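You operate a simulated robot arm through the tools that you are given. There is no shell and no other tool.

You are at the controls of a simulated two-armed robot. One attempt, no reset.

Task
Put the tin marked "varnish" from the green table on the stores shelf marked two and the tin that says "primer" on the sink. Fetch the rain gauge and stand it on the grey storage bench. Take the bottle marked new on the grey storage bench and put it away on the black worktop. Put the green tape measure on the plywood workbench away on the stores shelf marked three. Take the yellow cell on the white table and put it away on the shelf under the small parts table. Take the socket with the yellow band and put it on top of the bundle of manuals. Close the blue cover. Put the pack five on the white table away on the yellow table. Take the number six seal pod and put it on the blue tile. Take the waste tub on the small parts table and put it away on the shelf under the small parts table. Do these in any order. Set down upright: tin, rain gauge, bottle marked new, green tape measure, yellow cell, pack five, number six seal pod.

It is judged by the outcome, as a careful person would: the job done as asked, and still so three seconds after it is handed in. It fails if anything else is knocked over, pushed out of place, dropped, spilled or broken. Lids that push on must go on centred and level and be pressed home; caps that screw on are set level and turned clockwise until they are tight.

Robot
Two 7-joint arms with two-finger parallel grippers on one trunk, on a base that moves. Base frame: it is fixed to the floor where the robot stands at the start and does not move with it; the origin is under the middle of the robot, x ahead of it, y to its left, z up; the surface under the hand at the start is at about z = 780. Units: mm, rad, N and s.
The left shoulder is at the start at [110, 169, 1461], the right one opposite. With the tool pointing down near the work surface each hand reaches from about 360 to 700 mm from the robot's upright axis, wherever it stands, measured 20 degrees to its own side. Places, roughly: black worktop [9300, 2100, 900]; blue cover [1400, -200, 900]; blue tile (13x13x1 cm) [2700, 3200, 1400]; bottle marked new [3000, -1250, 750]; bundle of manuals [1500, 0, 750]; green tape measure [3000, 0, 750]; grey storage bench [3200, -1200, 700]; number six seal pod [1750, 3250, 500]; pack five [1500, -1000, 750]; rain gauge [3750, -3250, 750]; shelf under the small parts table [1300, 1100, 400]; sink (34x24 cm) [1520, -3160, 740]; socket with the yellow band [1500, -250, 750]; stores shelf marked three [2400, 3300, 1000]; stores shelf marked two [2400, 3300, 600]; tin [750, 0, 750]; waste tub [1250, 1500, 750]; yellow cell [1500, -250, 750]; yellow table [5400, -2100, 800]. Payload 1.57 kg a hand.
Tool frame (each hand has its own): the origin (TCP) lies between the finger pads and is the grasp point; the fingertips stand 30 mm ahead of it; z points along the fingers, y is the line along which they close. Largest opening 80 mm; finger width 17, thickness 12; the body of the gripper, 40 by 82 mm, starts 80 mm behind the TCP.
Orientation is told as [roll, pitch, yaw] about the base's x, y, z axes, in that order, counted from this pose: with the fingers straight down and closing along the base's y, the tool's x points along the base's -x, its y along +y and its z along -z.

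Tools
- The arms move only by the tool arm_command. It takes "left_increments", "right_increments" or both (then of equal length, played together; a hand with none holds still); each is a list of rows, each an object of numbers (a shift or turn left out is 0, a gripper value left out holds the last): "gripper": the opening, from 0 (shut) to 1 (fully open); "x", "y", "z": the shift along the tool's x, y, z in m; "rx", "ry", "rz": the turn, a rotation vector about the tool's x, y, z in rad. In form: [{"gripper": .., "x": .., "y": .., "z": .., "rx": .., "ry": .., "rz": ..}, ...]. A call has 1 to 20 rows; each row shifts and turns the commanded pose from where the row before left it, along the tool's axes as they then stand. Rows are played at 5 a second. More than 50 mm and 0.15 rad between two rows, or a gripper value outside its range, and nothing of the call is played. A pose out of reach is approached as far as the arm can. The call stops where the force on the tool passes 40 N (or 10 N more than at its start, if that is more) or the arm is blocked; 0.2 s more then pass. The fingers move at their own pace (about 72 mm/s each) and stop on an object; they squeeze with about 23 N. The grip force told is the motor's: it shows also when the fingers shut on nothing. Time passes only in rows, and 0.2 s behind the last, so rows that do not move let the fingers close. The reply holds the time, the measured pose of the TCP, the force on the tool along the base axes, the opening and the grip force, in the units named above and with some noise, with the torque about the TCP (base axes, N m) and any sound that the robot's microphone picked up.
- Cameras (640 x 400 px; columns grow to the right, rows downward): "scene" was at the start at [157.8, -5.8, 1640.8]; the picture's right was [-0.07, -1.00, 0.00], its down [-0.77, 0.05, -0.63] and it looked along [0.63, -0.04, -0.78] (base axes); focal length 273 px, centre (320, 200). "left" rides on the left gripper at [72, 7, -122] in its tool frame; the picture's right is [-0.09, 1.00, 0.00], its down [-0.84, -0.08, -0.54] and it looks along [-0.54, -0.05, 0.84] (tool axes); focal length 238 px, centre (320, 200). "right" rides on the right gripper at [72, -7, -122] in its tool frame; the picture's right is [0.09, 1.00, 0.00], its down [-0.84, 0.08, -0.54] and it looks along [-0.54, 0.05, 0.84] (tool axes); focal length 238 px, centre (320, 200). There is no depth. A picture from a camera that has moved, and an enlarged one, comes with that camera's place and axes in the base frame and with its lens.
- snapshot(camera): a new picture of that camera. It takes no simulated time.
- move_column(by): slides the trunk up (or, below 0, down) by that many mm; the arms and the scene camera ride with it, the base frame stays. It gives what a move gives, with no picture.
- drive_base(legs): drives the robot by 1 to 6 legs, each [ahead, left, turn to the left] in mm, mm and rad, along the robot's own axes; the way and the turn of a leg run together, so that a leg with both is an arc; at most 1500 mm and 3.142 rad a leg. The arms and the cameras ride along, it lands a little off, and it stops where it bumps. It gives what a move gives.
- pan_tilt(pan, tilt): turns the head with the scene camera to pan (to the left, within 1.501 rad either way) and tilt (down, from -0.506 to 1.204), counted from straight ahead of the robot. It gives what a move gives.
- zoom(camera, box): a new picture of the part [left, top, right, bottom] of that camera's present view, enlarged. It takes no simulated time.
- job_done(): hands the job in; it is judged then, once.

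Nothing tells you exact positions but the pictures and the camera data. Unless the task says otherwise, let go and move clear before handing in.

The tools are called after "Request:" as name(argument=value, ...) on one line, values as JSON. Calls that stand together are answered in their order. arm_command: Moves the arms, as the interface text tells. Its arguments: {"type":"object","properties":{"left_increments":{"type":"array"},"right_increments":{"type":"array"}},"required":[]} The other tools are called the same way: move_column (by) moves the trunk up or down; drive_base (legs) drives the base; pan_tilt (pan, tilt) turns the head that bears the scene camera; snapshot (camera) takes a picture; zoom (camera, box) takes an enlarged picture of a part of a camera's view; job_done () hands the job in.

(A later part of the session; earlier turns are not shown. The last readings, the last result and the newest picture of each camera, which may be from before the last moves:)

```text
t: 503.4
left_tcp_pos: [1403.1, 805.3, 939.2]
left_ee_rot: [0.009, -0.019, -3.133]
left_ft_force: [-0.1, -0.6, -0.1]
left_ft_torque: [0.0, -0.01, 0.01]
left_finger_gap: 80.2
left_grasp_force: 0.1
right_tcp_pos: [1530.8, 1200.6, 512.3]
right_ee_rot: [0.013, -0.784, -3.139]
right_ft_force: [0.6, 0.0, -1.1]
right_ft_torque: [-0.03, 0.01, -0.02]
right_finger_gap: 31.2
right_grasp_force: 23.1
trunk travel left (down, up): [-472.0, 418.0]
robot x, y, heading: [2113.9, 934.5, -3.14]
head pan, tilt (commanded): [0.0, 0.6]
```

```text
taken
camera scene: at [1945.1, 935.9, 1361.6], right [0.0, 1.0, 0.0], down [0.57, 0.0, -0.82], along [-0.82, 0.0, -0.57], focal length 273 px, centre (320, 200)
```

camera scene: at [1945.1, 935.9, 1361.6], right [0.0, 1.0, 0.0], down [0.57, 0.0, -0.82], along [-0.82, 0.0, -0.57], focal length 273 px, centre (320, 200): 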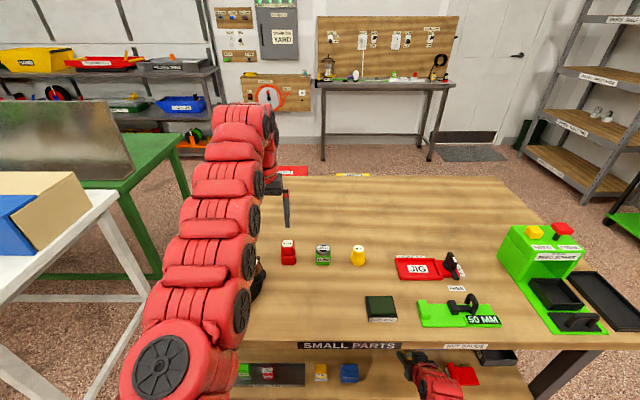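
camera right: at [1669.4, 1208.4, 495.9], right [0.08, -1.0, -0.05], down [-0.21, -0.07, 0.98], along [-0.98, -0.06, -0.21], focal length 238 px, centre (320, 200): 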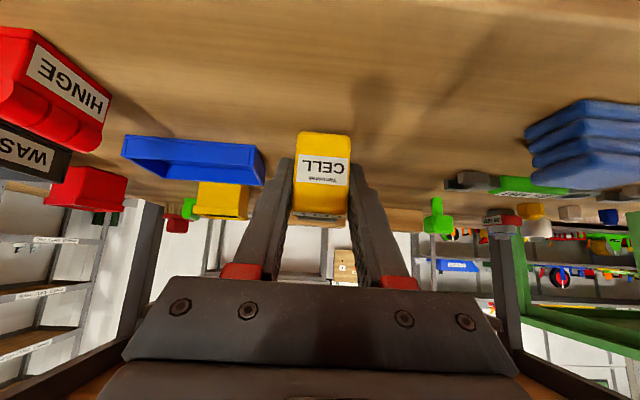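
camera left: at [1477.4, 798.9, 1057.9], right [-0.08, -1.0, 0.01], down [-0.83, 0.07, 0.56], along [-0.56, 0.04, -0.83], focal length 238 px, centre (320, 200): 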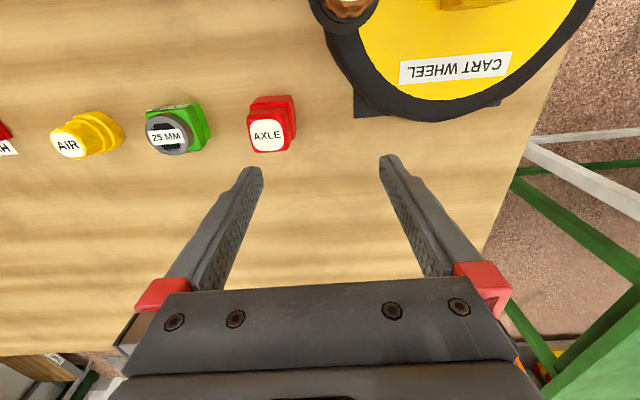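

The finger had come down on the "AXLE" piece, which still stands upright in its row. From now on I lower only the right arm here. I lower the cell to the shelf.

Request:
arm_command(right_increments=[{"x": 0.0141, "z": 0.0141}, {"x": 0.0141, "z": 0.0141}, {"x": 0.0141, "z": 0.0141}, {}])

Request:
arm_command(right_increments=[{"x": 0.0057, "z": 0.0057}, {}])

Request:
snapshot(camera="right")

```text
t: 504.4
left_tcp_pos: [1403.2, 803.3, 938.2]
left_ee_rot: [0.011, -0.017, -3.131]
left_ft_force: [0.9, -0.9, -0.3]
left_ft_torque: [0.01, 0.02, 0.02]
left_finger_gap: 80.2
left_grasp_force: 0.1
right_tcp_pos: [1533.0, 1201.1, 450.2]
right_ee_rot: [0.014, -0.781, -3.138]
right_ft_force: [-0.2, -0.5, -0.8]
right_ft_torque: [0.01, 0.01, -0.01]
right_finger_gap: 31.8
right_grasp_force: 22.9
trunk travel left (down, up): [-472.0, 418.0]
robot x, y, heading: [2114.2, 932.7, -3.14]
head pan, tilt (commanded): [0.0, 0.6]
```

```text
t: 505.0
left_tcp_pos: [1402.7, 804.6, 937.0]
left_ee_rot: [0.008, -0.019, -3.133]
left_ft_force: [-0.4, -0.4, 0.6]
left_ft_torque: [-0.03, -0.01, -0.04]
left_finger_gap: 80.2
left_grasp_force: 0.1
right_tcp_pos: [1531.4, 1199.9, 443.5]
right_ee_rot: [0.014, -0.783, -3.139]
right_ft_force: [0.3, 0.0, -1.6]
right_ft_torque: [0.01, 0.0, -0.01]
right_finger_gap: 31.3
right_grasp_force: 23.2
trunk travel left (down, up): [-472.0, 418.0]
robot x, y, heading: [2111.7, 935.3, -3.135]
head pan, tilt (commanded): [0.0, 0.6]
```

```text
taken
camera right: at [1668.6, 1208.0, 479.2], right [0.08, -1.0, -0.06], down [-0.21, -0.07, 0.98], along [-0.97, -0.06, -0.21], focal length 238 px, centre (320, 200)
```

right: 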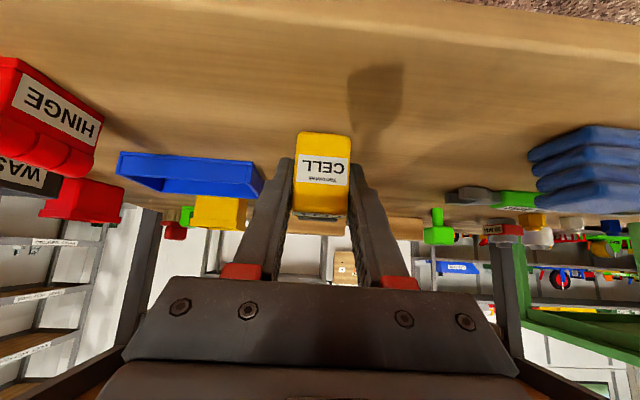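

Request:
arm_command(right_increments=[{"x": 0.0025, "z": 0.0025}, {}])

Request:
arm_command(right_increments=[{"x": 0.0025, "z": 0.0025}, {}])

Request:
arm_command(right_increments=[{"x": 0.002, "z": 0.002}, {}])

```text
t: 505.6
left_tcp_pos: [1401.9, 805.1, 937.5]
left_ee_rot: [0.008, -0.019, -3.132]
left_ft_force: [-0.1, 0.2, 0.4]
left_ft_torque: [-0.03, -0.01, -0.01]
left_finger_gap: 80.1
left_grasp_force: 0.1
right_tcp_pos: [1531.8, 1199.2, 440.1]
right_ee_rot: [0.014, -0.784, -3.138]
right_ft_force: [-1.0, 0.1, 0.4]
right_ft_torque: [-0.01, 0.0, 0.01]
right_finger_gap: 31.2
right_grasp_force: 23.0
trunk travel left (down, up): [-472.0, 418.0]
robot x, y, heading: [2116.0, 936.3, -3.136]
head pan, tilt (commanded): [0.0, 0.6]
```

```text
t: 506.2
left_tcp_pos: [1403.1, 803.6, 939.2]
left_ee_rot: [0.009, -0.02, -3.134]
left_ft_force: [0.2, 0.2, -0.5]
left_ft_torque: [-0.02, 0.02, -0.02]
left_finger_gap: 79.8
left_grasp_force: 0.1
right_tcp_pos: [1531.7, 1199.7, 436.5]
right_ee_rot: [0.013, -0.783, -3.138]
right_ft_force: [0.1, 0.0, -0.6]
right_ft_torque: [-0.02, 0.0, -0.02]
right_finger_gap: 31.4
right_grasp_force: 23.1
trunk travel left (down, up): [-472.0, 418.0]
robot x, y, heading: [2114.7, 937.4, -3.134]
head pan, tilt (commanded): [0.0, 0.6]
```

```text
t: 506.8
left_tcp_pos: [1404.2, 805.1, 937.9]
left_ee_rot: [0.008, -0.018, -3.132]
left_ft_force: [-0.7, 0.2, -0.5]
left_ft_torque: [-0.02, -0.01, -0.01]
left_finger_gap: 79.8
left_grasp_force: 0.1
right_tcp_pos: [1531.8, 1198.9, 433.1]
right_ee_rot: [0.014, -0.784, -3.138]
right_ft_force: [0.7, 0.8, 1.4]
right_ft_torque: [0.03, -0.05, 0.03]
right_finger_gap: 31.5
right_grasp_force: 23.0
trunk travel left (down, up): [-472.0, 418.0]
robot x, y, heading: [2108.2, 933.2, -3.138]
head pan, tilt (commanded): [0.0, 0.6]
```

Request:
arm_command(right_increments=[{"x": 0.0014, "z": 0.0014}, {}])

```text
t: 507.4
left_tcp_pos: [1404.4, 804.1, 939.1]
left_ee_rot: [0.007, -0.019, -3.134]
left_ft_force: [0.3, 0.6, 0.4]
left_ft_torque: [0.02, 0.02, 0.01]
left_finger_gap: 80.2
left_grasp_force: 0.0
right_tcp_pos: [1532.9, 1199.9, 434.1]
right_ee_rot: [0.009, -0.785, -3.137]
right_ft_force: [2.8, -0.6, 11.6]
right_ft_torque: [0.2, -0.11, -0.06]
right_finger_gap: 31.2
right_grasp_force: 23.1
trunk travel left (down, up): [-472.0, 418.0]
robot x, y, heading: [2113.1, 938.3, -3.137]
head pan, tilt (commanded): [0.0, 0.6]
```

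The cell rests on the shelf. I open and withdraw.

Request:
arm_command(right_increments=[{"gripper": 0.45}, {"gripper": 0.55}, {"gripper": 0.65}, {"gripper": 0.7}, {"z": -0.015}, {"z": -0.02}, {"z": -0.025}, {"z": -0.025}])

Request:
snapshot(camera="right")

```text
t: 509.2
left_tcp_pos: [1402.9, 804.3, 938.0]
left_ee_rot: [0.009, -0.019, -3.132]
left_ft_force: [0.4, -0.4, 0.0]
left_ft_torque: [-0.04, 0.0, 0.01]
left_finger_gap: 80.0
left_grasp_force: 0.1
right_tcp_pos: [1591.5, 1200.0, 491.8]
right_ee_rot: [0.014, -0.784, -3.137]
right_ft_force: [-0.6, 0.3, -0.5]
right_ft_torque: [0.02, -0.02, -0.01]
right_finger_gap: 56.0
right_grasp_force: 0.1
trunk travel left (down, up): [-472.0, 418.0]
robot x, y, heading: [2111.0, 936.5, -3.137]
head pan, tilt (commanded): [0.0, 0.6]
```

```text
taken
camera right: at [1729.0, 1208.1, 527.7], right [0.08, -1.0, -0.06], down [-0.21, -0.07, 0.98], along [-0.97, -0.06, -0.21], focal length 238 px, centre (320, 200)
```

right: 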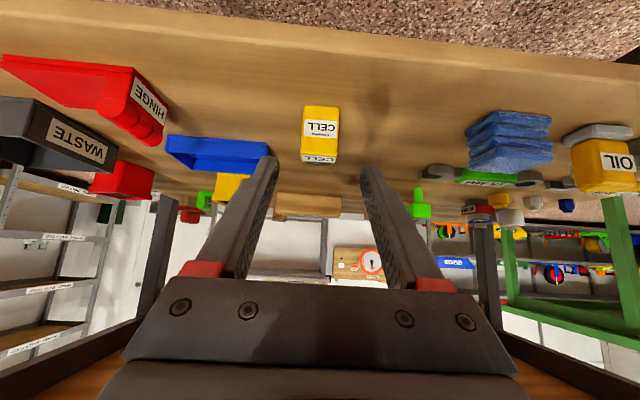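

The yellow cell stands on the shelf. Now for pack five and the bottle: I back away, raise the trunk and drive south along the aisle.

Request:
drive_base(legs=[[-280, 0, 0]])

Request:
move_column(by=400)

Request:
drive_base(legs=[[0, 1000, 0], [0, 850, 0]])

Request:
pan_tilt(pan=0.0, tilt=0.65)

Request:
snapshot(camera="scene")

```text
t: 511.2
left_tcp_pos: [1682.8, 805.6, 939.1]
left_ee_rot: [0.01, -0.019, -3.133]
left_ft_force: [-0.3, 0.5, 0.2]
left_ft_torque: [0.0, 0.03, 0.01]
left_finger_gap: 80.2
left_grasp_force: 0.1
right_tcp_pos: [1873.1, 1200.2, 492.2]
right_ee_rot: [0.014, -0.785, -3.14]
right_ft_force: [0.0, -0.2, 0.2]
right_ft_torque: [-0.01, 0.0, 0.0]
right_finger_gap: 55.8
right_grasp_force: 0.2
trunk travel left (down, up): [-472.0, 418.0]
robot x, y, heading: [2390.7, 936.1, -3.14]
head pan, tilt (commanded): [0.0, 0.6]
```

```text
t: 515.0
left_tcp_pos: [1683.0, 806.2, 1338.4]
left_ee_rot: [0.008, -0.021, -3.133]
left_ft_force: [-0.6, -0.4, -0.8]
left_ft_torque: [-0.01, 0.01, -0.01]
left_finger_gap: 80.1
left_grasp_force: 0.0
right_tcp_pos: [1871.8, 1201.0, 891.0]
right_ee_rot: [0.015, -0.784, -3.14]
right_ft_force: [-0.2, 0.2, 0.3]
right_ft_torque: [0.03, 0.02, -0.04]
right_finger_gap: 56.1
right_grasp_force: 0.2
trunk travel left (down, up): [-872.0, 18.0]
robot x, y, heading: [2391.5, 940.1, -3.142]
head pan, tilt (commanded): [0.0, 0.6]
```

```text
t: 524.3
left_tcp_pos: [1692.5, -1052.7, 1338.8]
left_ee_rot: [0.01, -0.019, -3.128]
left_ft_force: [0.0, -0.2, -0.5]
left_ft_torque: [-0.02, -0.01, -0.02]
left_finger_gap: 80.2
left_grasp_force: 0.1
right_tcp_pos: [1878.5, -657.3, 891.0]
right_ee_rot: [0.014, -0.784, -3.136]
right_ft_force: [-0.7, -0.1, 0.9]
right_ft_torque: [0.01, -0.01, -0.01]
right_finger_gap: 56.0
right_grasp_force: 0.0
trunk travel left (down, up): [-872.0, 18.0]
robot x, y, heading: [2397.4, -917.8, -3.132]
head pan, tilt (commanded): [0.0, 0.6]
```

```text
t: 525.0
left_tcp_pos: [1689.8, -1052.8, 1339.1]
left_ee_rot: [0.009, -0.02, -3.129]
left_ft_force: [0.1, 0.0, 0.2]
left_ft_torque: [-0.01, -0.03, 0.0]
left_finger_gap: 79.9
left_grasp_force: 0.1
right_tcp_pos: [1878.1, -657.5, 891.2]
right_ee_rot: [0.012, -0.784, -3.135]
right_ft_force: [-0.1, 0.1, 0.7]
right_ft_torque: [0.04, 0.0, -0.01]
right_finger_gap: 56.0
right_grasp_force: 0.0
trunk travel left (down, up): [-872.0, 18.0]
robot x, y, heading: [2397.5, -915.3, -3.136]
head pan, tilt (commanded): [0.0, 0.649]
```

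```text
taken
camera scene: at [2234.0, -920.0, 1757.4], right [-0.01, 1.0, 0.0], down [0.6, 0.0, -0.8], along [-0.8, -0.01, -0.6], focal length 273 px, centre (320, 200)
```

scene: 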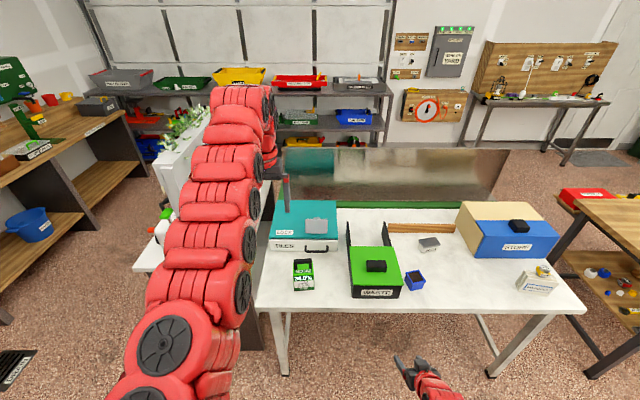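

Request:
zoom(camera="scene", box=[240, 180, 440, 320])

Request:
snapshot(camera="left")

Request:
zoom(camera="scene", box=[440, 180, 640, 320])

```text
2.86 times, centred on (340, 250) of scene
camera zoom: at [2234.0, -920.0, 1757.4], right [-0.01, 1.0, 0.0], down [0.6, 0.0, -0.8], along [-0.8, -0.01, -0.6], focal length 779 px, centre (263, 57)
```

zoom: 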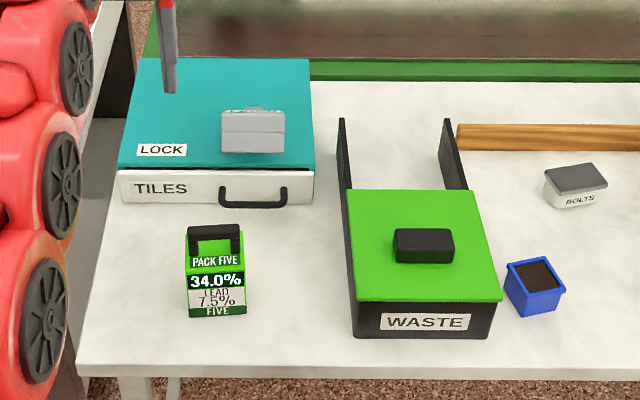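

```text
taken
camera left: at [1765.2, -1058.6, 1458.2], right [-0.08, -1.0, 0.01], down [-0.83, 0.07, 0.56], along [-0.56, 0.04, -0.83], focal length 238 px, centre (320, 200)
```

left: 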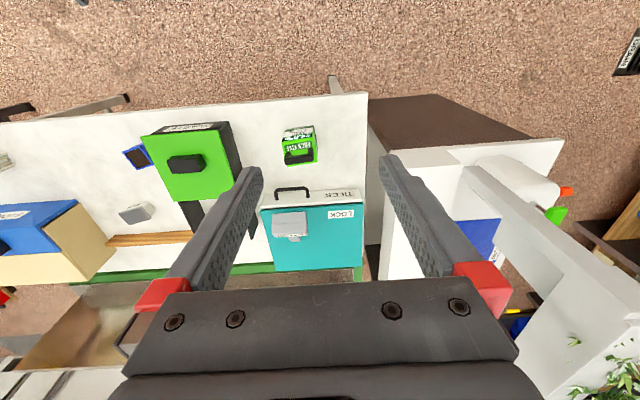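

```text
2.86 times, centred on (540, 250) of scene
camera zoom: at [2234.0, -920.0, 1757.4], right [-0.01, 1.0, 0.0], down [0.6, 0.0, -0.8], along [-0.8, -0.01, -0.6], focal length 779 px, centre (-309, 57)
```

zoom: 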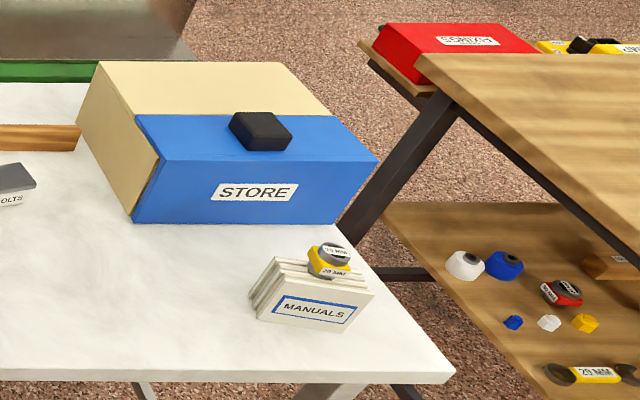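

PACK FIVE is confirmed, the cover is flush and the socket sits on the manuals. I look closer at the pack's handle from the left wrist.

Request:
zoom(camera="left", box=[240, 100, 360, 190])

```text
4.44 times, centred on (300, 145) of left
camera zoom: at [1765.2, -1058.6, 1458.2], right [-0.08, -1.0, 0.01], down [-0.83, 0.07, 0.56], along [-0.56, 0.04, -0.83], focal length 1059 px, centre (409, 444)
```

zoom: 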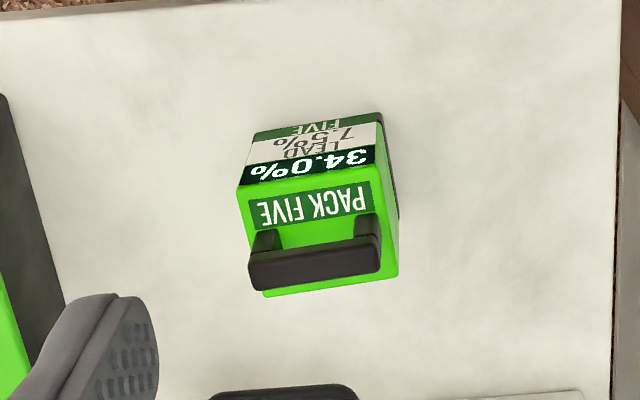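

PACK FIVE's handle bar runs along y near (1533,-994), top about z 935, so I need the left hand turned 90 degrees. I move over it, lower somewhat and turn the hand.

Request:
drive_base(legs=[[157, -59, 0]])

Request:
arm_command(left_increments=[{"z": 0.045, "rx": -0.01, "ry": 0.02}, {"z": 0.045}, {"z": 0.045}, {"rz": 0.143}, {"rz": 0.143}, {"rz": 0.143}, {"rz": 0.143}, {"rz": 0.143}, {"rz": 0.143}, {"rz": 0.143}, {"rz": 0.143}, {"rz": 0.143}, {"rz": 0.143}, {"rz": 0.141}, {}])

Request:
snapshot(camera="left")

```text
t: 526.4
left_tcp_pos: [1533.8, -996.3, 1339.4]
left_ee_rot: [0.007, -0.02, -3.13]
left_ft_force: [0.3, 0.4, 0.1]
left_ft_torque: [0.04, 0.04, 0.01]
left_finger_gap: 79.9
left_grasp_force: 0.1
right_tcp_pos: [1720.6, -599.5, 893.3]
right_ee_rot: [0.014, -0.785, -3.134]
right_ft_force: [0.0, 0.8, 0.4]
right_ft_torque: [-0.01, 0.03, -0.01]
right_finger_gap: 56.1
right_grasp_force: 0.1
trunk travel left (down, up): [-872.0, 18.0]
robot x, y, heading: [2240.0, -859.4, -3.139]
head pan, tilt (commanded): [0.0, 0.649]
```

```text
t: 529.6
left_tcp_pos: [1532.6, -997.1, 1203.3]
left_ee_rot: [0.0, 0.017, 1.581]
left_ft_force: [-0.9, 0.0, -0.9]
left_ft_torque: [-0.02, 0.01, -0.01]
left_finger_gap: 79.7
left_grasp_force: 0.1
right_tcp_pos: [1719.7, -599.4, 891.6]
right_ee_rot: [0.014, -0.783, -3.136]
right_ft_force: [-0.1, -0.4, 0.2]
right_ft_torque: [0.01, 0.01, 0.02]
right_finger_gap: 56.2
right_grasp_force: 0.1
trunk travel left (down, up): [-872.0, 18.0]
robot x, y, heading: [2241.8, -860.7, -3.138]
head pan, tilt (commanded): [0.0, 0.649]
```

```text
taken
camera left: at [1526.0, -1067.8, 1325.9], right [-1.0, 0.08, 0.0], down [0.07, 0.85, 0.53], along [0.04, 0.52, -0.85], focal length 238 px, centre (320, 200)
```

left: 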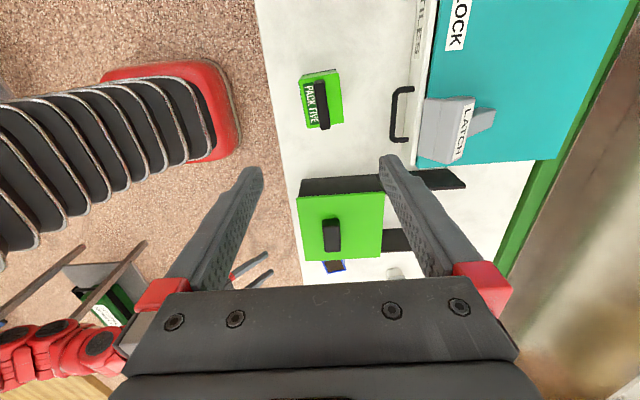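

Request:
zoom(camera="left", box=[270, 50, 390, 150])

```text
4.00 times, centred on (330, 100) of left
camera zoom: at [1526.0, -1067.8, 1325.9], right [-1.0, 0.08, 0.0], down [0.07, 0.85, 0.53], along [0.04, 0.52, -0.85], focal length 953 px, centre (280, 600)
```

zoom: 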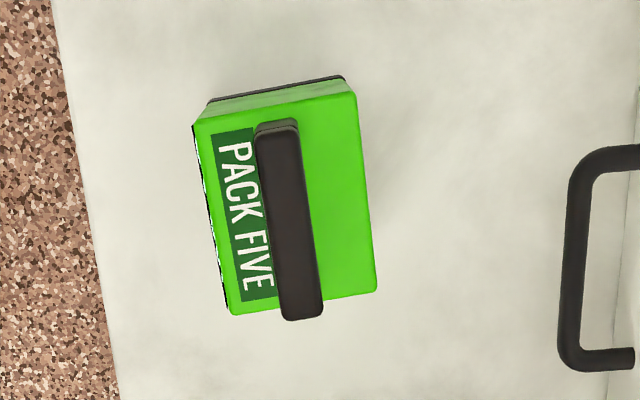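

The bar is 16 mm wide, centred at x≈1527, y≈-998. I shift 6 mm, lower the trunk 160 (the right hand hangs clear in front of the table), then lower the hand over the bar.

Request:
arm_command(left_increments=[{"y": 0.006, "ry": -0.017}, {}])

Request:
move_column(by=-160)

Request:
snapshot(camera="left")

```text
t: 530.2
left_tcp_pos: [1526.8, -998.4, 1203.3]
left_ee_rot: [-0.001, 0.001, 1.583]
left_ft_force: [1.4, 0.4, -0.5]
left_ft_torque: [0.03, 0.01, -0.03]
left_finger_gap: 80.0
left_grasp_force: 0.1
right_tcp_pos: [1719.9, -599.8, 890.9]
right_ee_rot: [0.012, -0.786, -3.137]
right_ft_force: [0.7, 0.4, 0.3]
right_ft_torque: [0.01, -0.01, -0.03]
right_finger_gap: 56.0
right_grasp_force: 0.0
trunk travel left (down, up): [-872.0, 18.0]
robot x, y, heading: [2243.1, -860.8, -3.133]
head pan, tilt (commanded): [0.0, 0.649]
```

```text
t: 532.0
left_tcp_pos: [1525.1, -996.4, 1042.9]
left_ee_rot: [-0.001, 0.001, 1.583]
left_ft_force: [-0.4, -0.4, 1.0]
left_ft_torque: [0.0, -0.04, -0.02]
left_finger_gap: 80.0
left_grasp_force: 0.1
right_tcp_pos: [1719.8, -598.7, 731.5]
right_ee_rot: [0.014, -0.785, -3.137]
right_ft_force: [1.1, -0.1, 0.3]
right_ft_torque: [0.03, 0.04, 0.01]
right_finger_gap: 56.1
right_grasp_force: 0.0
trunk travel left (down, up): [-712.0, 178.0]
robot x, y, heading: [2241.5, -856.5, -3.134]
head pan, tilt (commanded): [0.0, 0.649]
```

```text
taken
camera left: at [1520.4, -1069.7, 1164.8], right [-1.0, 0.08, 0.0], down [0.07, 0.84, 0.54], along [0.04, 0.54, -0.84], focal length 238 px, centre (320, 200)
```

left: 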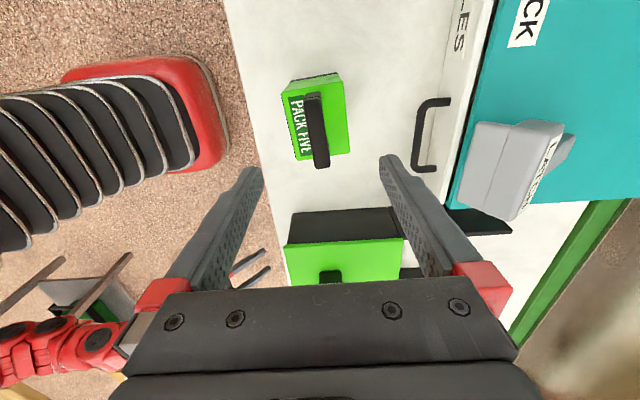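

Request:
arm_command(left_increments=[{"z": 0.04}, {"z": 0.035}, {"z": 0.025}, {}])

Request:
snapshot(camera="left")

```text
t: 533.0
left_tcp_pos: [1527.2, -996.3, 942.9]
left_ee_rot: [0.001, 0.002, 1.582]
left_ft_force: [-0.2, 0.0, -0.3]
left_ft_torque: [0.0, 0.01, 0.01]
left_finger_gap: 80.3
left_grasp_force: 0.1
right_tcp_pos: [1720.4, -598.9, 731.1]
right_ee_rot: [0.012, -0.783, -3.137]
right_ft_force: [1.3, 0.7, -0.2]
right_ft_torque: [0.01, 0.01, -0.01]
right_finger_gap: 56.1
right_grasp_force: 0.0
trunk travel left (down, up): [-712.0, 178.0]
robot x, y, heading: [2241.3, -860.5, -3.133]
head pan, tilt (commanded): [0.0, 0.649]
```

```text
taken
camera left: at [1520.9, -1069.5, 1064.5], right [-1.0, 0.08, 0.0], down [0.07, 0.84, 0.54], along [0.04, 0.54, -0.84], focal length 238 px, centre (320, 200)
```

left: 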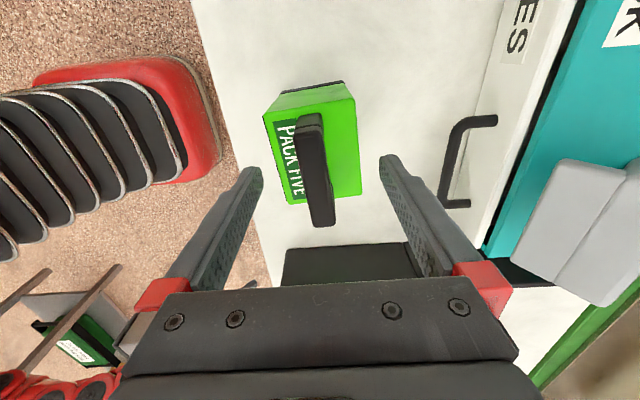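

Request:
arm_command(left_increments=[{"z": 0.015}, {"z": 0.01}, {}, {"gripper": 0.6}, {"gripper": 0.3}, {"gripper": 0}, {"gripper": 0}, {"gripper": 0}])

Request:
snapshot(camera="left")

```text
t: 534.8
left_tcp_pos: [1526.5, -997.5, 919.0]
left_ee_rot: [0.001, 0.001, 1.583]
left_ft_force: [0.9, -0.7, 0.6]
left_ft_torque: [-0.04, 0.02, 0.04]
left_finger_gap: 18.0
left_grasp_force: 23.0
right_tcp_pos: [1720.1, -599.2, 731.7]
right_ee_rot: [0.015, -0.783, -3.135]
right_ft_force: [0.1, -0.2, -0.4]
right_ft_torque: [-0.01, -0.02, 0.01]
right_finger_gap: 55.8
right_grasp_force: 0.2
trunk travel left (down, up): [-712.0, 178.0]
robot x, y, heading: [2240.6, -863.3, -3.135]
head pan, tilt (commanded): [0.0, 0.649]
```

```text
taken
camera left: at [1520.6, -1070.1, 1039.6], right [-1.0, 0.08, 0.0], down [0.07, 0.84, 0.54], along [0.04, 0.54, -0.84], focal length 238 px, centre (320, 200)
```

left: 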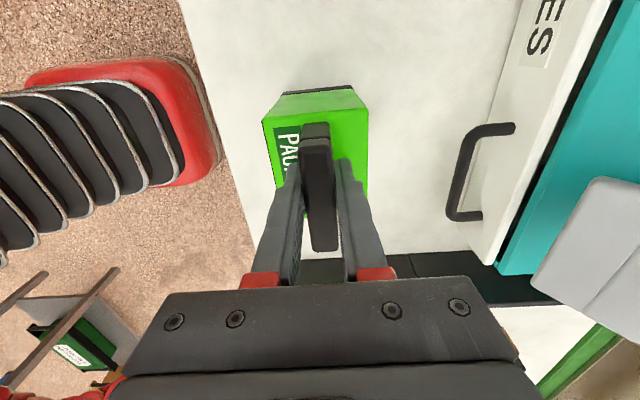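

The handle is gripped. I lift it and read the weight.

Request:
arm_command(left_increments=[{"z": -0.01}, {"z": -0.02}, {"z": -0.03}, {"z": -0.03}, {}])

Request:
snapshot(camera="left")

```text
t: 536.0
left_tcp_pos: [1525.1, -998.1, 1007.4]
left_ee_rot: [-0.002, 0.002, 1.582]
left_ft_force: [-0.4, -0.8, -7.4]
left_ft_torque: [-0.06, -0.01, -0.01]
left_finger_gap: 18.0
left_grasp_force: 23.0
right_tcp_pos: [1719.1, -599.3, 730.7]
right_ee_rot: [0.015, -0.782, -3.136]
right_ft_force: [1.0, 0.5, 0.1]
right_ft_torque: [0.02, -0.04, -0.01]
right_finger_gap: 55.8
right_grasp_force: 0.0
trunk travel left (down, up): [-712.0, 178.0]
robot x, y, heading: [2242.1, -858.6, -3.134]
head pan, tilt (commanded): [0.0, 0.649]
```

```text
taken
camera left: at [1519.2, -1070.4, 1128.1], right [-1.0, 0.08, 0.0], down [0.07, 0.84, 0.54], along [0.04, 0.54, -0.84], focal length 238 px, centre (320, 200)
```

left: 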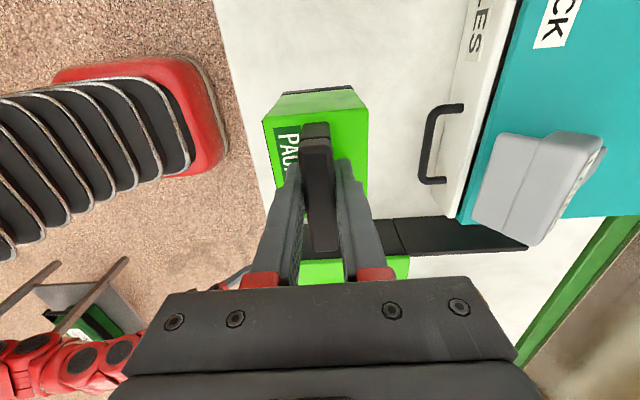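

The pack weighs about 0.75 kg and hangs level. I raise the trunk, back off into the aisle and turn round left to face the grey bench.

Request:
move_column(by=172)

Request:
drive_base(legs=[[-180, 0, 0], [0, 0, 1.57], [0, 0, 1.564]])

Request:
pan_tilt(pan=-0.3, tilt=0.7)

Request:
snapshot(camera="scene")

Request:
snapshot(camera="left")

Request:
snapshot(camera="right")

```text
t: 538.0
left_tcp_pos: [1524.8, -995.8, 1178.7]
left_ee_rot: [-0.002, 0.002, 1.583]
left_ft_force: [0.5, -0.5, -6.9]
left_ft_torque: [-0.01, 0.02, 0.04]
left_finger_gap: 18.0
left_grasp_force: 22.9
right_tcp_pos: [1719.7, -600.9, 903.7]
right_ee_rot: [0.014, -0.781, -3.136]
right_ft_force: [-0.1, 0.3, -0.9]
right_ft_torque: [0.0, -0.01, 0.0]
right_finger_gap: 56.2
right_grasp_force: 0.1
trunk travel left (down, up): [-884.0, 6.0]
robot x, y, heading: [2241.2, -862.9, -3.137]
head pan, tilt (commanded): [0.0, 0.649]
```

```text
t: 547.1
left_tcp_pos: [3138.4, -730.6, 1179.0]
left_ee_rot: [-0.001, 0.003, -1.569]
left_ft_force: [0.0, 0.1, -7.8]
left_ft_torque: [0.01, 0.01, -0.03]
left_finger_gap: 18.0
left_grasp_force: 22.3
right_tcp_pos: [2939.7, -1126.3, 902.7]
right_ee_rot: [0.013, -0.781, -0.003]
right_ft_force: [-0.2, -1.1, 0.6]
right_ft_torque: [0.0, -0.01, 0.02]
right_finger_gap: 56.0
right_grasp_force: 0.0
trunk travel left (down, up): [-884.0, 6.0]
robot x, y, heading: [2420.7, -859.1, 0.0]
head pan, tilt (commanded): [0.0, 0.649]
```

```text
t: 547.9
left_tcp_pos: [3137.8, -730.0, 1179.8]
left_ee_rot: [-0.002, 0.002, -1.57]
left_ft_force: [-0.3, 0.1, -6.9]
left_ft_torque: [0.03, -0.01, 0.0]
left_finger_gap: 17.8
left_grasp_force: 23.3
right_tcp_pos: [2939.6, -1125.8, 903.4]
right_ee_rot: [0.014, -0.782, -0.005]
right_ft_force: [0.1, 0.1, 0.3]
right_ft_torque: [-0.01, 0.03, -0.02]
right_finger_gap: 56.0
right_grasp_force: 0.0
trunk travel left (down, up): [-884.0, 6.0]
robot x, y, heading: [2420.1, -859.2, -0.0]
head pan, tilt (commanded): [-0.3, 0.7]
```

```text
taken
camera scene: at [2584.5, -885.1, 1764.9], right [-0.3, -0.95, 0.0], down [-0.62, 0.19, -0.76], along [0.73, -0.23, -0.64], focal length 273 px, centre (320, 200)
```

scene: 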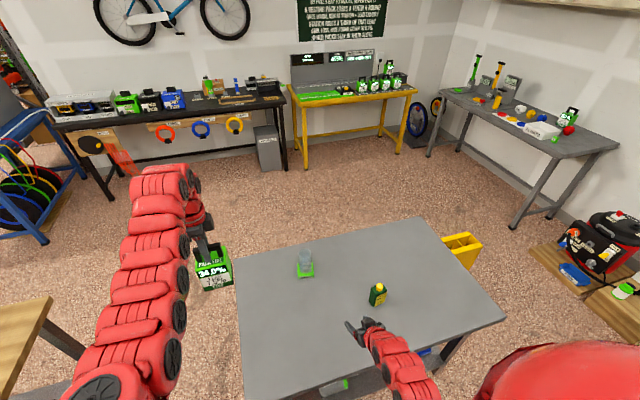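

```text
taken
camera left: at [3144.6, -658.4, 1300.0], right [1.0, -0.09, 0.0], down [-0.07, -0.84, 0.54], along [-0.05, -0.54, -0.84], focal length 238 px, centre (320, 200)
```

left: 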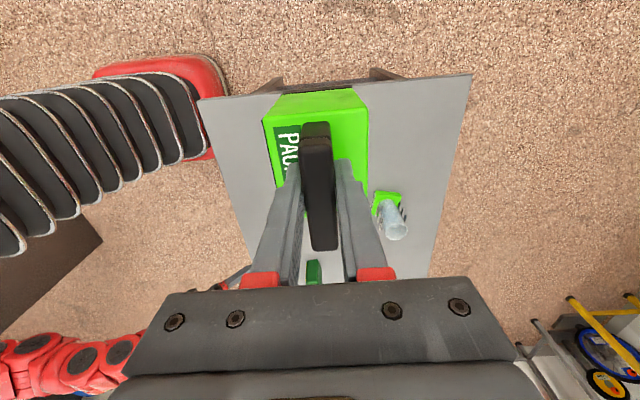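

```text
taken
camera right: at [2802.6, -1134.1, 939.2], right [-0.07, 1.0, -0.06], down [0.21, 0.07, 0.98], along [0.97, 0.06, -0.21], focal length 238 px, centre (320, 200)
```

right: 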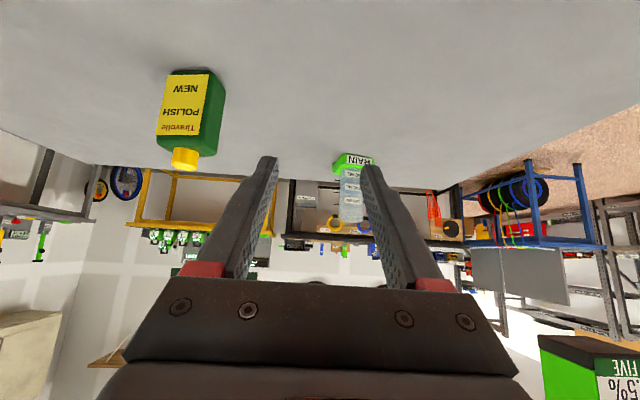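

The label on the bottle reads POLISH NEW, standing at about (3085,-1285). I strafe right, lower the trunk so that the right hand is at mid-height of the bottle, and look again.

Request:
drive_base(legs=[[0, -157, 0]])

Request:
arm_command(right_increments=[{"gripper": 1}, {"gripper": 1}])

Request:
move_column(by=-122)

Request:
snapshot(camera="right")

Request:
snapshot(camera="left")

```text
t: 549.3
left_tcp_pos: [3138.1, -883.1, 1178.6]
left_ee_rot: [-0.002, 0.0, -1.568]
left_ft_force: [0.5, 0.5, -6.8]
left_ft_torque: [0.02, -0.03, 0.01]
left_finger_gap: 17.7
left_grasp_force: 23.0
right_tcp_pos: [2940.1, -1279.3, 903.8]
right_ee_rot: [0.013, -0.782, -0.002]
right_ft_force: [-0.3, -0.6, -0.3]
right_ft_torque: [-0.04, 0.01, -0.03]
right_finger_gap: 56.1
right_grasp_force: 0.0
trunk travel left (down, up): [-884.0, 6.0]
robot x, y, heading: [2416.7, -1017.3, -0.001]
head pan, tilt (commanded): [-0.3, 0.7]
```

```text
t: 549.9
left_tcp_pos: [3136.7, -885.1, 1178.5]
left_ee_rot: [-0.002, 0.003, -1.568]
left_ft_force: [0.4, -0.4, -6.8]
left_ft_torque: [0.01, -0.03, 0.02]
left_finger_gap: 18.0
left_grasp_force: 22.6
right_tcp_pos: [2939.5, -1282.4, 903.8]
right_ee_rot: [0.013, -0.781, -0.002]
right_ft_force: [0.5, 0.7, -0.7]
right_ft_torque: [0.02, 0.0, 0.01]
right_finger_gap: 79.9
right_grasp_force: 0.1
trunk travel left (down, up): [-884.0, 6.0]
robot x, y, heading: [2420.8, -1015.7, -0.001]
head pan, tilt (commanded): [-0.3, 0.7]
```

```text
t: 551.4
left_tcp_pos: [3136.8, -885.9, 1056.5]
left_ee_rot: [-0.001, 0.002, -1.568]
left_ft_force: [-0.8, 0.4, -7.2]
left_ft_torque: [0.05, 0.01, -0.01]
left_finger_gap: 17.8
left_grasp_force: 23.2
right_tcp_pos: [2939.4, -1282.2, 781.0]
right_ee_rot: [0.014, -0.783, -0.004]
right_ft_force: [0.6, -0.5, -0.3]
right_ft_torque: [-0.01, -0.07, 0.01]
right_finger_gap: 79.7
right_grasp_force: 0.1
trunk travel left (down, up): [-762.0, 128.0]
robot x, y, heading: [2419.9, -1018.9, 0.003]
head pan, tilt (commanded): [-0.3, 0.7]
```

```text
taken
camera right: at [2802.0, -1290.8, 817.2], right [-0.07, 1.0, -0.06], down [0.21, 0.07, 0.98], along [0.97, 0.06, -0.21], focal length 238 px, centre (320, 200)
```

right: 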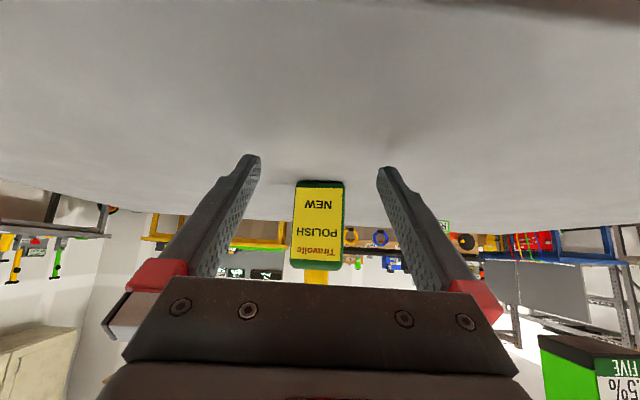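

```text
taken
camera left: at [3143.9, -814.5, 1178.3], right [1.0, -0.09, 0.0], down [-0.07, -0.84, 0.54], along [-0.05, -0.54, -0.84], focal length 238 px, centre (320, 200)
```

left: 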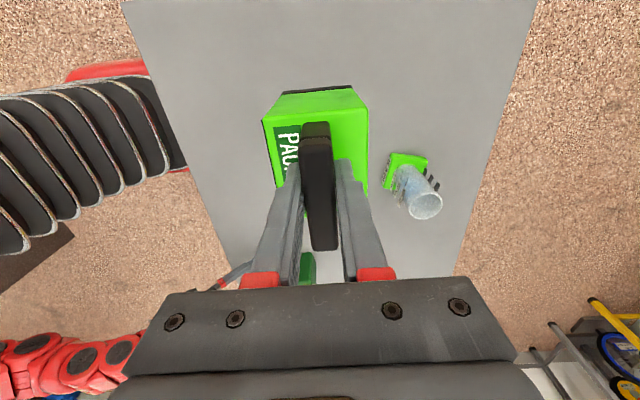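

The bottle is straight ahead (front face x≈3047, bench z≈744). I roll 20 mm and reach forward with the arm to straddle it.

Request:
drive_base(legs=[[20, 0, 0]])

Request:
arm_command(right_increments=[{"x": -0.02, "z": 0.02, "y": 0.002}, {"x": -0.02, "z": 0.02}, {"x": -0.012, "z": 0.012}, {}])

Request:
snapshot(camera="right")

```text
t: 552.2
left_tcp_pos: [3154.4, -884.5, 1058.3]
left_ee_rot: [0.0, 0.002, -1.567]
left_ft_force: [-0.7, 0.0, -6.9]
left_ft_torque: [0.01, -0.02, -0.03]
left_finger_gap: 17.8
left_grasp_force: 23.0
right_tcp_pos: [2957.2, -1283.4, 781.7]
right_ee_rot: [0.015, -0.785, -0.002]
right_ft_force: [-0.7, 0.3, 0.0]
right_ft_torque: [-0.03, -0.05, 0.02]
right_finger_gap: 79.8
right_grasp_force: 0.0
trunk travel left (down, up): [-762.0, 128.0]
robot x, y, heading: [2442.7, -1018.0, -0.004]
head pan, tilt (commanded): [-0.3, 0.7]
```

```text
t: 553.2
left_tcp_pos: [3155.5, -885.4, 1056.3]
left_ee_rot: [-0.002, 0.002, -1.568]
left_ft_force: [0.1, -1.0, -6.0]
left_ft_torque: [0.05, -0.02, 0.01]
left_finger_gap: 18.1
left_grasp_force: 22.9
right_tcp_pos: [3032.2, -1279.8, 781.9]
right_ee_rot: [0.013, -0.784, -0.004]
right_ft_force: [-0.5, -0.5, -1.2]
right_ft_torque: [0.02, -0.04, -0.01]
right_finger_gap: 79.9
right_grasp_force: 0.1
trunk travel left (down, up): [-762.0, 128.0]
robot x, y, heading: [2439.0, -1016.9, -0.002]
head pan, tilt (commanded): [-0.3, 0.7]
```

```text
taken
camera right: at [2894.8, -1288.3, 817.1], right [-0.07, 1.0, -0.06], down [0.21, 0.07, 0.98], along [0.98, 0.06, -0.21], focal length 238 px, centre (320, 200)
```

right: 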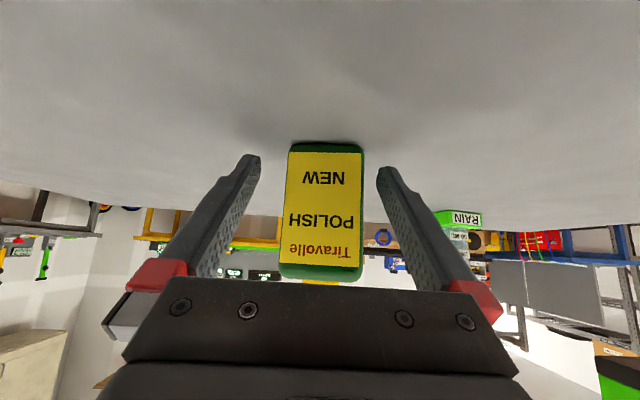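

Request:
arm_command(right_increments=[{"x": -0.0141, "z": 0.0141}, {"x": -0.0141, "z": 0.0141}, {}])

Request:
snapshot(camera="right")

Request:
zoom(camera="scene", box=[280, 220, 460, 360])

```text
t: 554.0
left_tcp_pos: [3156.4, -886.2, 1057.0]
left_ee_rot: [-0.002, 0.001, -1.568]
left_ft_force: [-0.6, 0.2, -7.3]
left_ft_torque: [0.02, 0.0, 0.02]
left_finger_gap: 17.7
left_grasp_force: 23.3
right_tcp_pos: [3071.4, -1280.2, 780.2]
right_ee_rot: [0.012, -0.782, -0.002]
right_ft_force: [0.0, 0.1, 0.4]
right_ft_torque: [0.01, -0.03, 0.01]
right_finger_gap: 79.8
right_grasp_force: 0.0
trunk travel left (down, up): [-762.0, 128.0]
robot x, y, heading: [2441.4, -1014.8, -0.0]
head pan, tilt (commanded): [-0.3, 0.7]
```

```text
taken
camera right: at [2935.1, -1288.0, 816.7], right [-0.07, 1.0, -0.05], down [0.21, 0.07, 0.97], along [0.97, 0.06, -0.22], focal length 238 px, centre (320, 200)
```

right: 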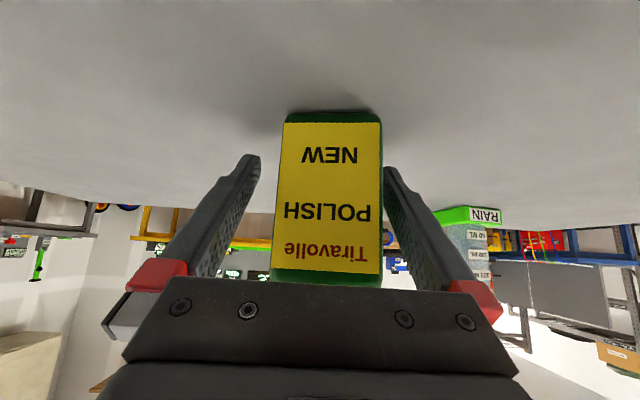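

```text
2.86 times, centred on (370, 290) of scene
camera zoom: at [2603.2, -1042.1, 1642.9], right [-0.3, -0.95, 0.0], down [-0.62, 0.19, -0.76], along [0.73, -0.23, -0.64], focal length 779 px, centre (177, -57)
```

zoom: 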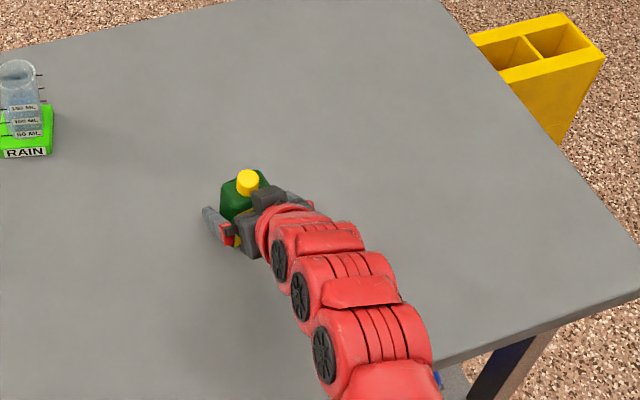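

The bottle is now well between the fingers. I close the right hand and lift.

Request:
arm_command(right_increments=[{"gripper": 0.85}, {"gripper": 0.75}, {"gripper": 0.6}, {"gripper": 0.3}, {"gripper": 0}, {"gripper": 0}])

Request:
move_column(by=60)

Request:
snapshot(camera="right")

```text
t: 555.4
left_tcp_pos: [3157.3, -885.2, 1056.5]
left_ee_rot: [-0.001, 0.002, -1.568]
left_ft_force: [-0.8, 0.7, -6.6]
left_ft_torque: [0.02, 0.01, -0.04]
left_finger_gap: 17.8
left_grasp_force: 23.1
right_tcp_pos: [3072.4, -1279.9, 779.5]
right_ee_rot: [0.014, -0.781, -0.003]
right_ft_force: [-0.8, 0.1, 1.2]
right_ft_torque: [-0.1, -0.05, 0.0]
right_finger_gap: 56.1
right_grasp_force: 22.8
trunk travel left (down, up): [-762.0, 128.0]
robot x, y, heading: [2440.2, -1011.2, -0.003]
head pan, tilt (commanded): [-0.3, 0.7]
```

```text
t: 556.4
left_tcp_pos: [3157.5, -885.6, 1116.8]
left_ee_rot: [-0.004, 0.002, -1.569]
left_ft_force: [0.2, 0.7, -6.5]
left_ft_torque: [0.02, -0.03, 0.0]
left_finger_gap: 17.9
left_grasp_force: 22.9
right_tcp_pos: [3072.5, -1280.1, 840.7]
right_ee_rot: [0.013, -0.781, -0.003]
right_ft_force: [0.0, 0.8, -2.7]
right_ft_torque: [0.01, 0.01, 0.0]
right_finger_gap: 55.8
right_grasp_force: 22.9
trunk travel left (down, up): [-822.0, 68.0]
robot x, y, heading: [2436.0, -1015.6, -0.003]
head pan, tilt (commanded): [-0.3, 0.7]
```

```text
taken
camera right: at [2935.5, -1288.2, 876.5], right [-0.07, 1.0, -0.05], down [0.21, 0.07, 0.97], along [0.97, 0.06, -0.22], focal length 238 px, centre (320, 200)
```

right: 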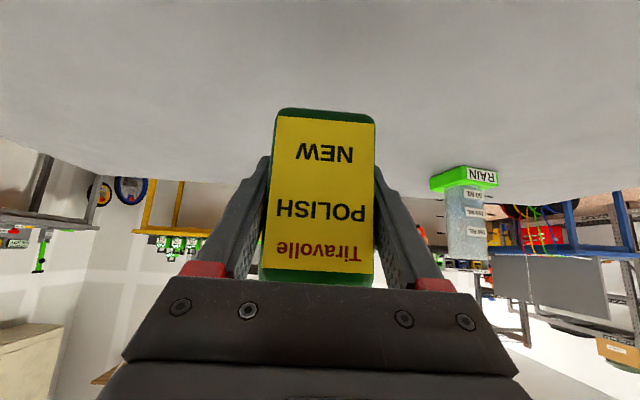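

The bottle is gripped and lifted. I raise the trunk fully, go round the south of the grey bench and head for the yellow table.

Request:
move_column(by=65)

Request:
drive_base(legs=[[-130, 0, 0], [0, -1370, 0], [1200, 0, 0], [700, 0, 0]])

Request:
pan_tilt(pan=0.0, tilt=0.45)

Request:
snapshot(camera="scene")

Request:
snapshot(camera="left")

Request:
snapshot(camera="right")

```text
t: 557.5
left_tcp_pos: [3157.3, -885.8, 1181.5]
left_ee_rot: [-0.003, 0.001, -1.567]
left_ft_force: [0.1, 0.3, -7.3]
left_ft_torque: [0.05, 0.0, 0.0]
left_finger_gap: 17.8
left_grasp_force: 23.5
right_tcp_pos: [3073.1, -1280.8, 906.3]
right_ee_rot: [0.014, -0.781, -0.004]
right_ft_force: [-0.2, 2.0, -2.6]
right_ft_torque: [-0.02, -0.03, 0.02]
right_finger_gap: 55.9
right_grasp_force: 22.3
trunk travel left (down, up): [-887.0, 3.0]
robot x, y, heading: [2436.9, -1015.5, -0.002]
head pan, tilt (commanded): [-0.3, 0.7]
```

```text
t: 574.4
left_tcp_pos: [4933.5, -2244.9, 1181.8]
left_ee_rot: [-0.002, 0.002, -1.558]
left_ft_force: [-0.5, -0.9, -7.3]
left_ft_torque: [0.03, -0.01, -0.03]
left_finger_gap: 18.0
left_grasp_force: 22.9
right_tcp_pos: [4853.1, -2639.8, 906.0]
right_ee_rot: [0.014, -0.782, 0.002]
right_ft_force: [-0.1, -0.3, -2.0]
right_ft_torque: [-0.03, 0.0, -0.02]
right_finger_gap: 55.9
right_grasp_force: 22.8
trunk travel left (down, up): [-887.0, 3.0]
robot x, y, heading: [4218.3, -2381.0, 0.005]
head pan, tilt (commanded): [-0.3, 0.7]
```

```text
t: 575.2
left_tcp_pos: [4934.7, -2244.6, 1181.6]
left_ee_rot: [-0.004, 0.001, -1.559]
left_ft_force: [0.6, 0.4, -6.9]
left_ft_torque: [0.05, -0.02, 0.0]
left_finger_gap: 17.8
left_grasp_force: 22.7
right_tcp_pos: [4851.7, -2640.1, 904.7]
right_ee_rot: [0.015, -0.783, 0.004]
right_ft_force: [0.7, -0.6, -2.9]
right_ft_torque: [0.04, -0.01, -0.01]
right_finger_gap: 55.6
right_grasp_force: 23.3
trunk travel left (down, up): [-887.0, 3.0]
robot x, y, heading: [4217.4, -2384.3, 0.01]
head pan, tilt (commanded): [0.0, 0.45]
```

```text
taken
camera scene: at [4393.5, -2381.3, 1789.9], right [0.01, -1.0, 0.0], down [-0.44, 0.0, -0.9], along [0.9, 0.0, -0.44], focal length 273 px, centre (320, 200)
```

scene: 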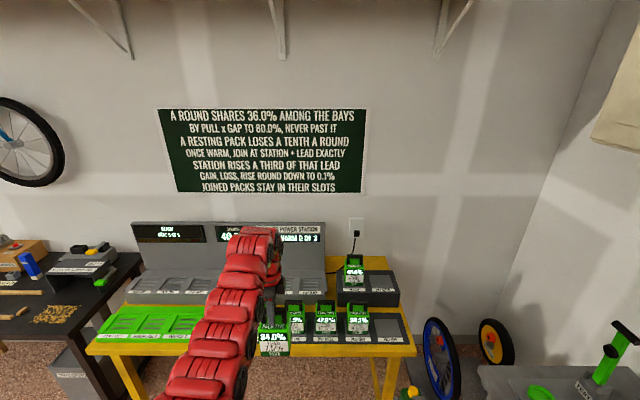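

```text
taken
camera left: at [4940.7, -2174.4, 1302.5], right [1.0, -0.08, 0.0], down [-0.07, -0.84, 0.54], along [-0.05, -0.54, -0.84], focal length 238 px, centre (320, 200)
```

left: 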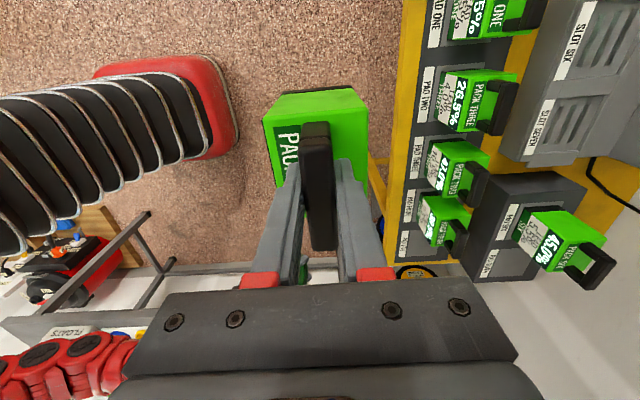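

```text
taken
camera right: at [4716.0, -2649.7, 941.4], right [-0.08, 1.0, -0.05], down [0.21, 0.07, 0.97], along [0.97, 0.07, -0.22], focal length 238 px, centre (320, 200)
```

right: 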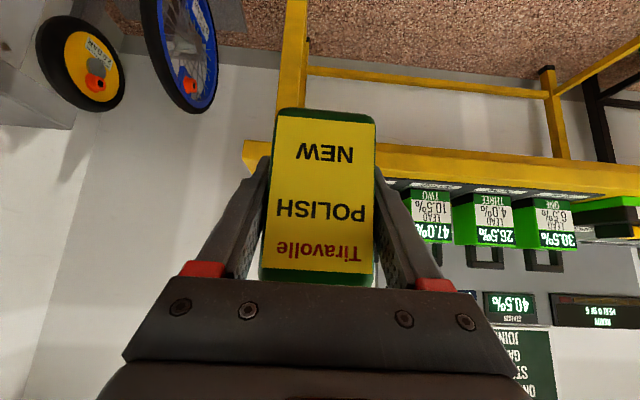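

Request:
zoom(camera="scene", box=[70, 200, 430, 380])

Request:
zoom(camera="left", box=[380, 0, 640, 300])

```text
1.78 times, centred on (250, 290) of scene
camera zoom: at [4393.5, -2381.3, 1789.9], right [0.01, -1.0, 0.0], down [-0.44, 0.0, -0.9], along [0.9, 0.0, -0.44], focal length 485 px, centre (444, 40)
```

zoom: 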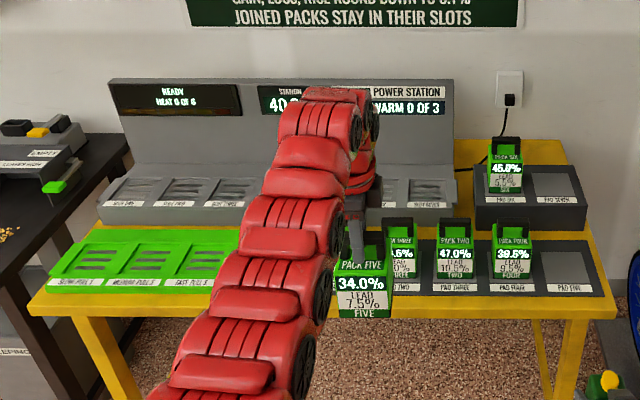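

```text
1.33 times, centred on (510, 150) of left
camera zoom: at [4940.7, -2174.4, 1302.5], right [1.0, -0.08, 0.0], down [-0.07, -0.84, 0.54], along [-0.05, -0.54, -0.84], focal length 318 px, centre (67, 267)
```

zoom: 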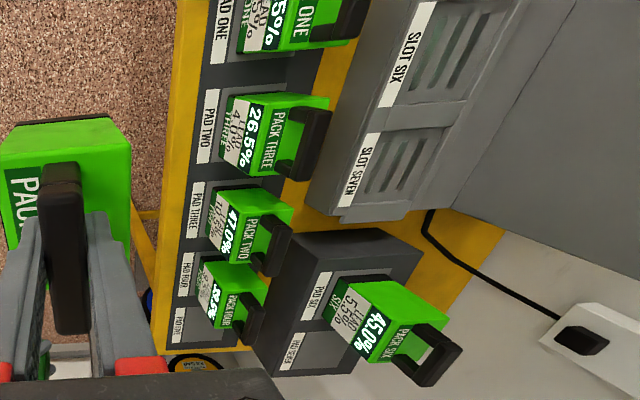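

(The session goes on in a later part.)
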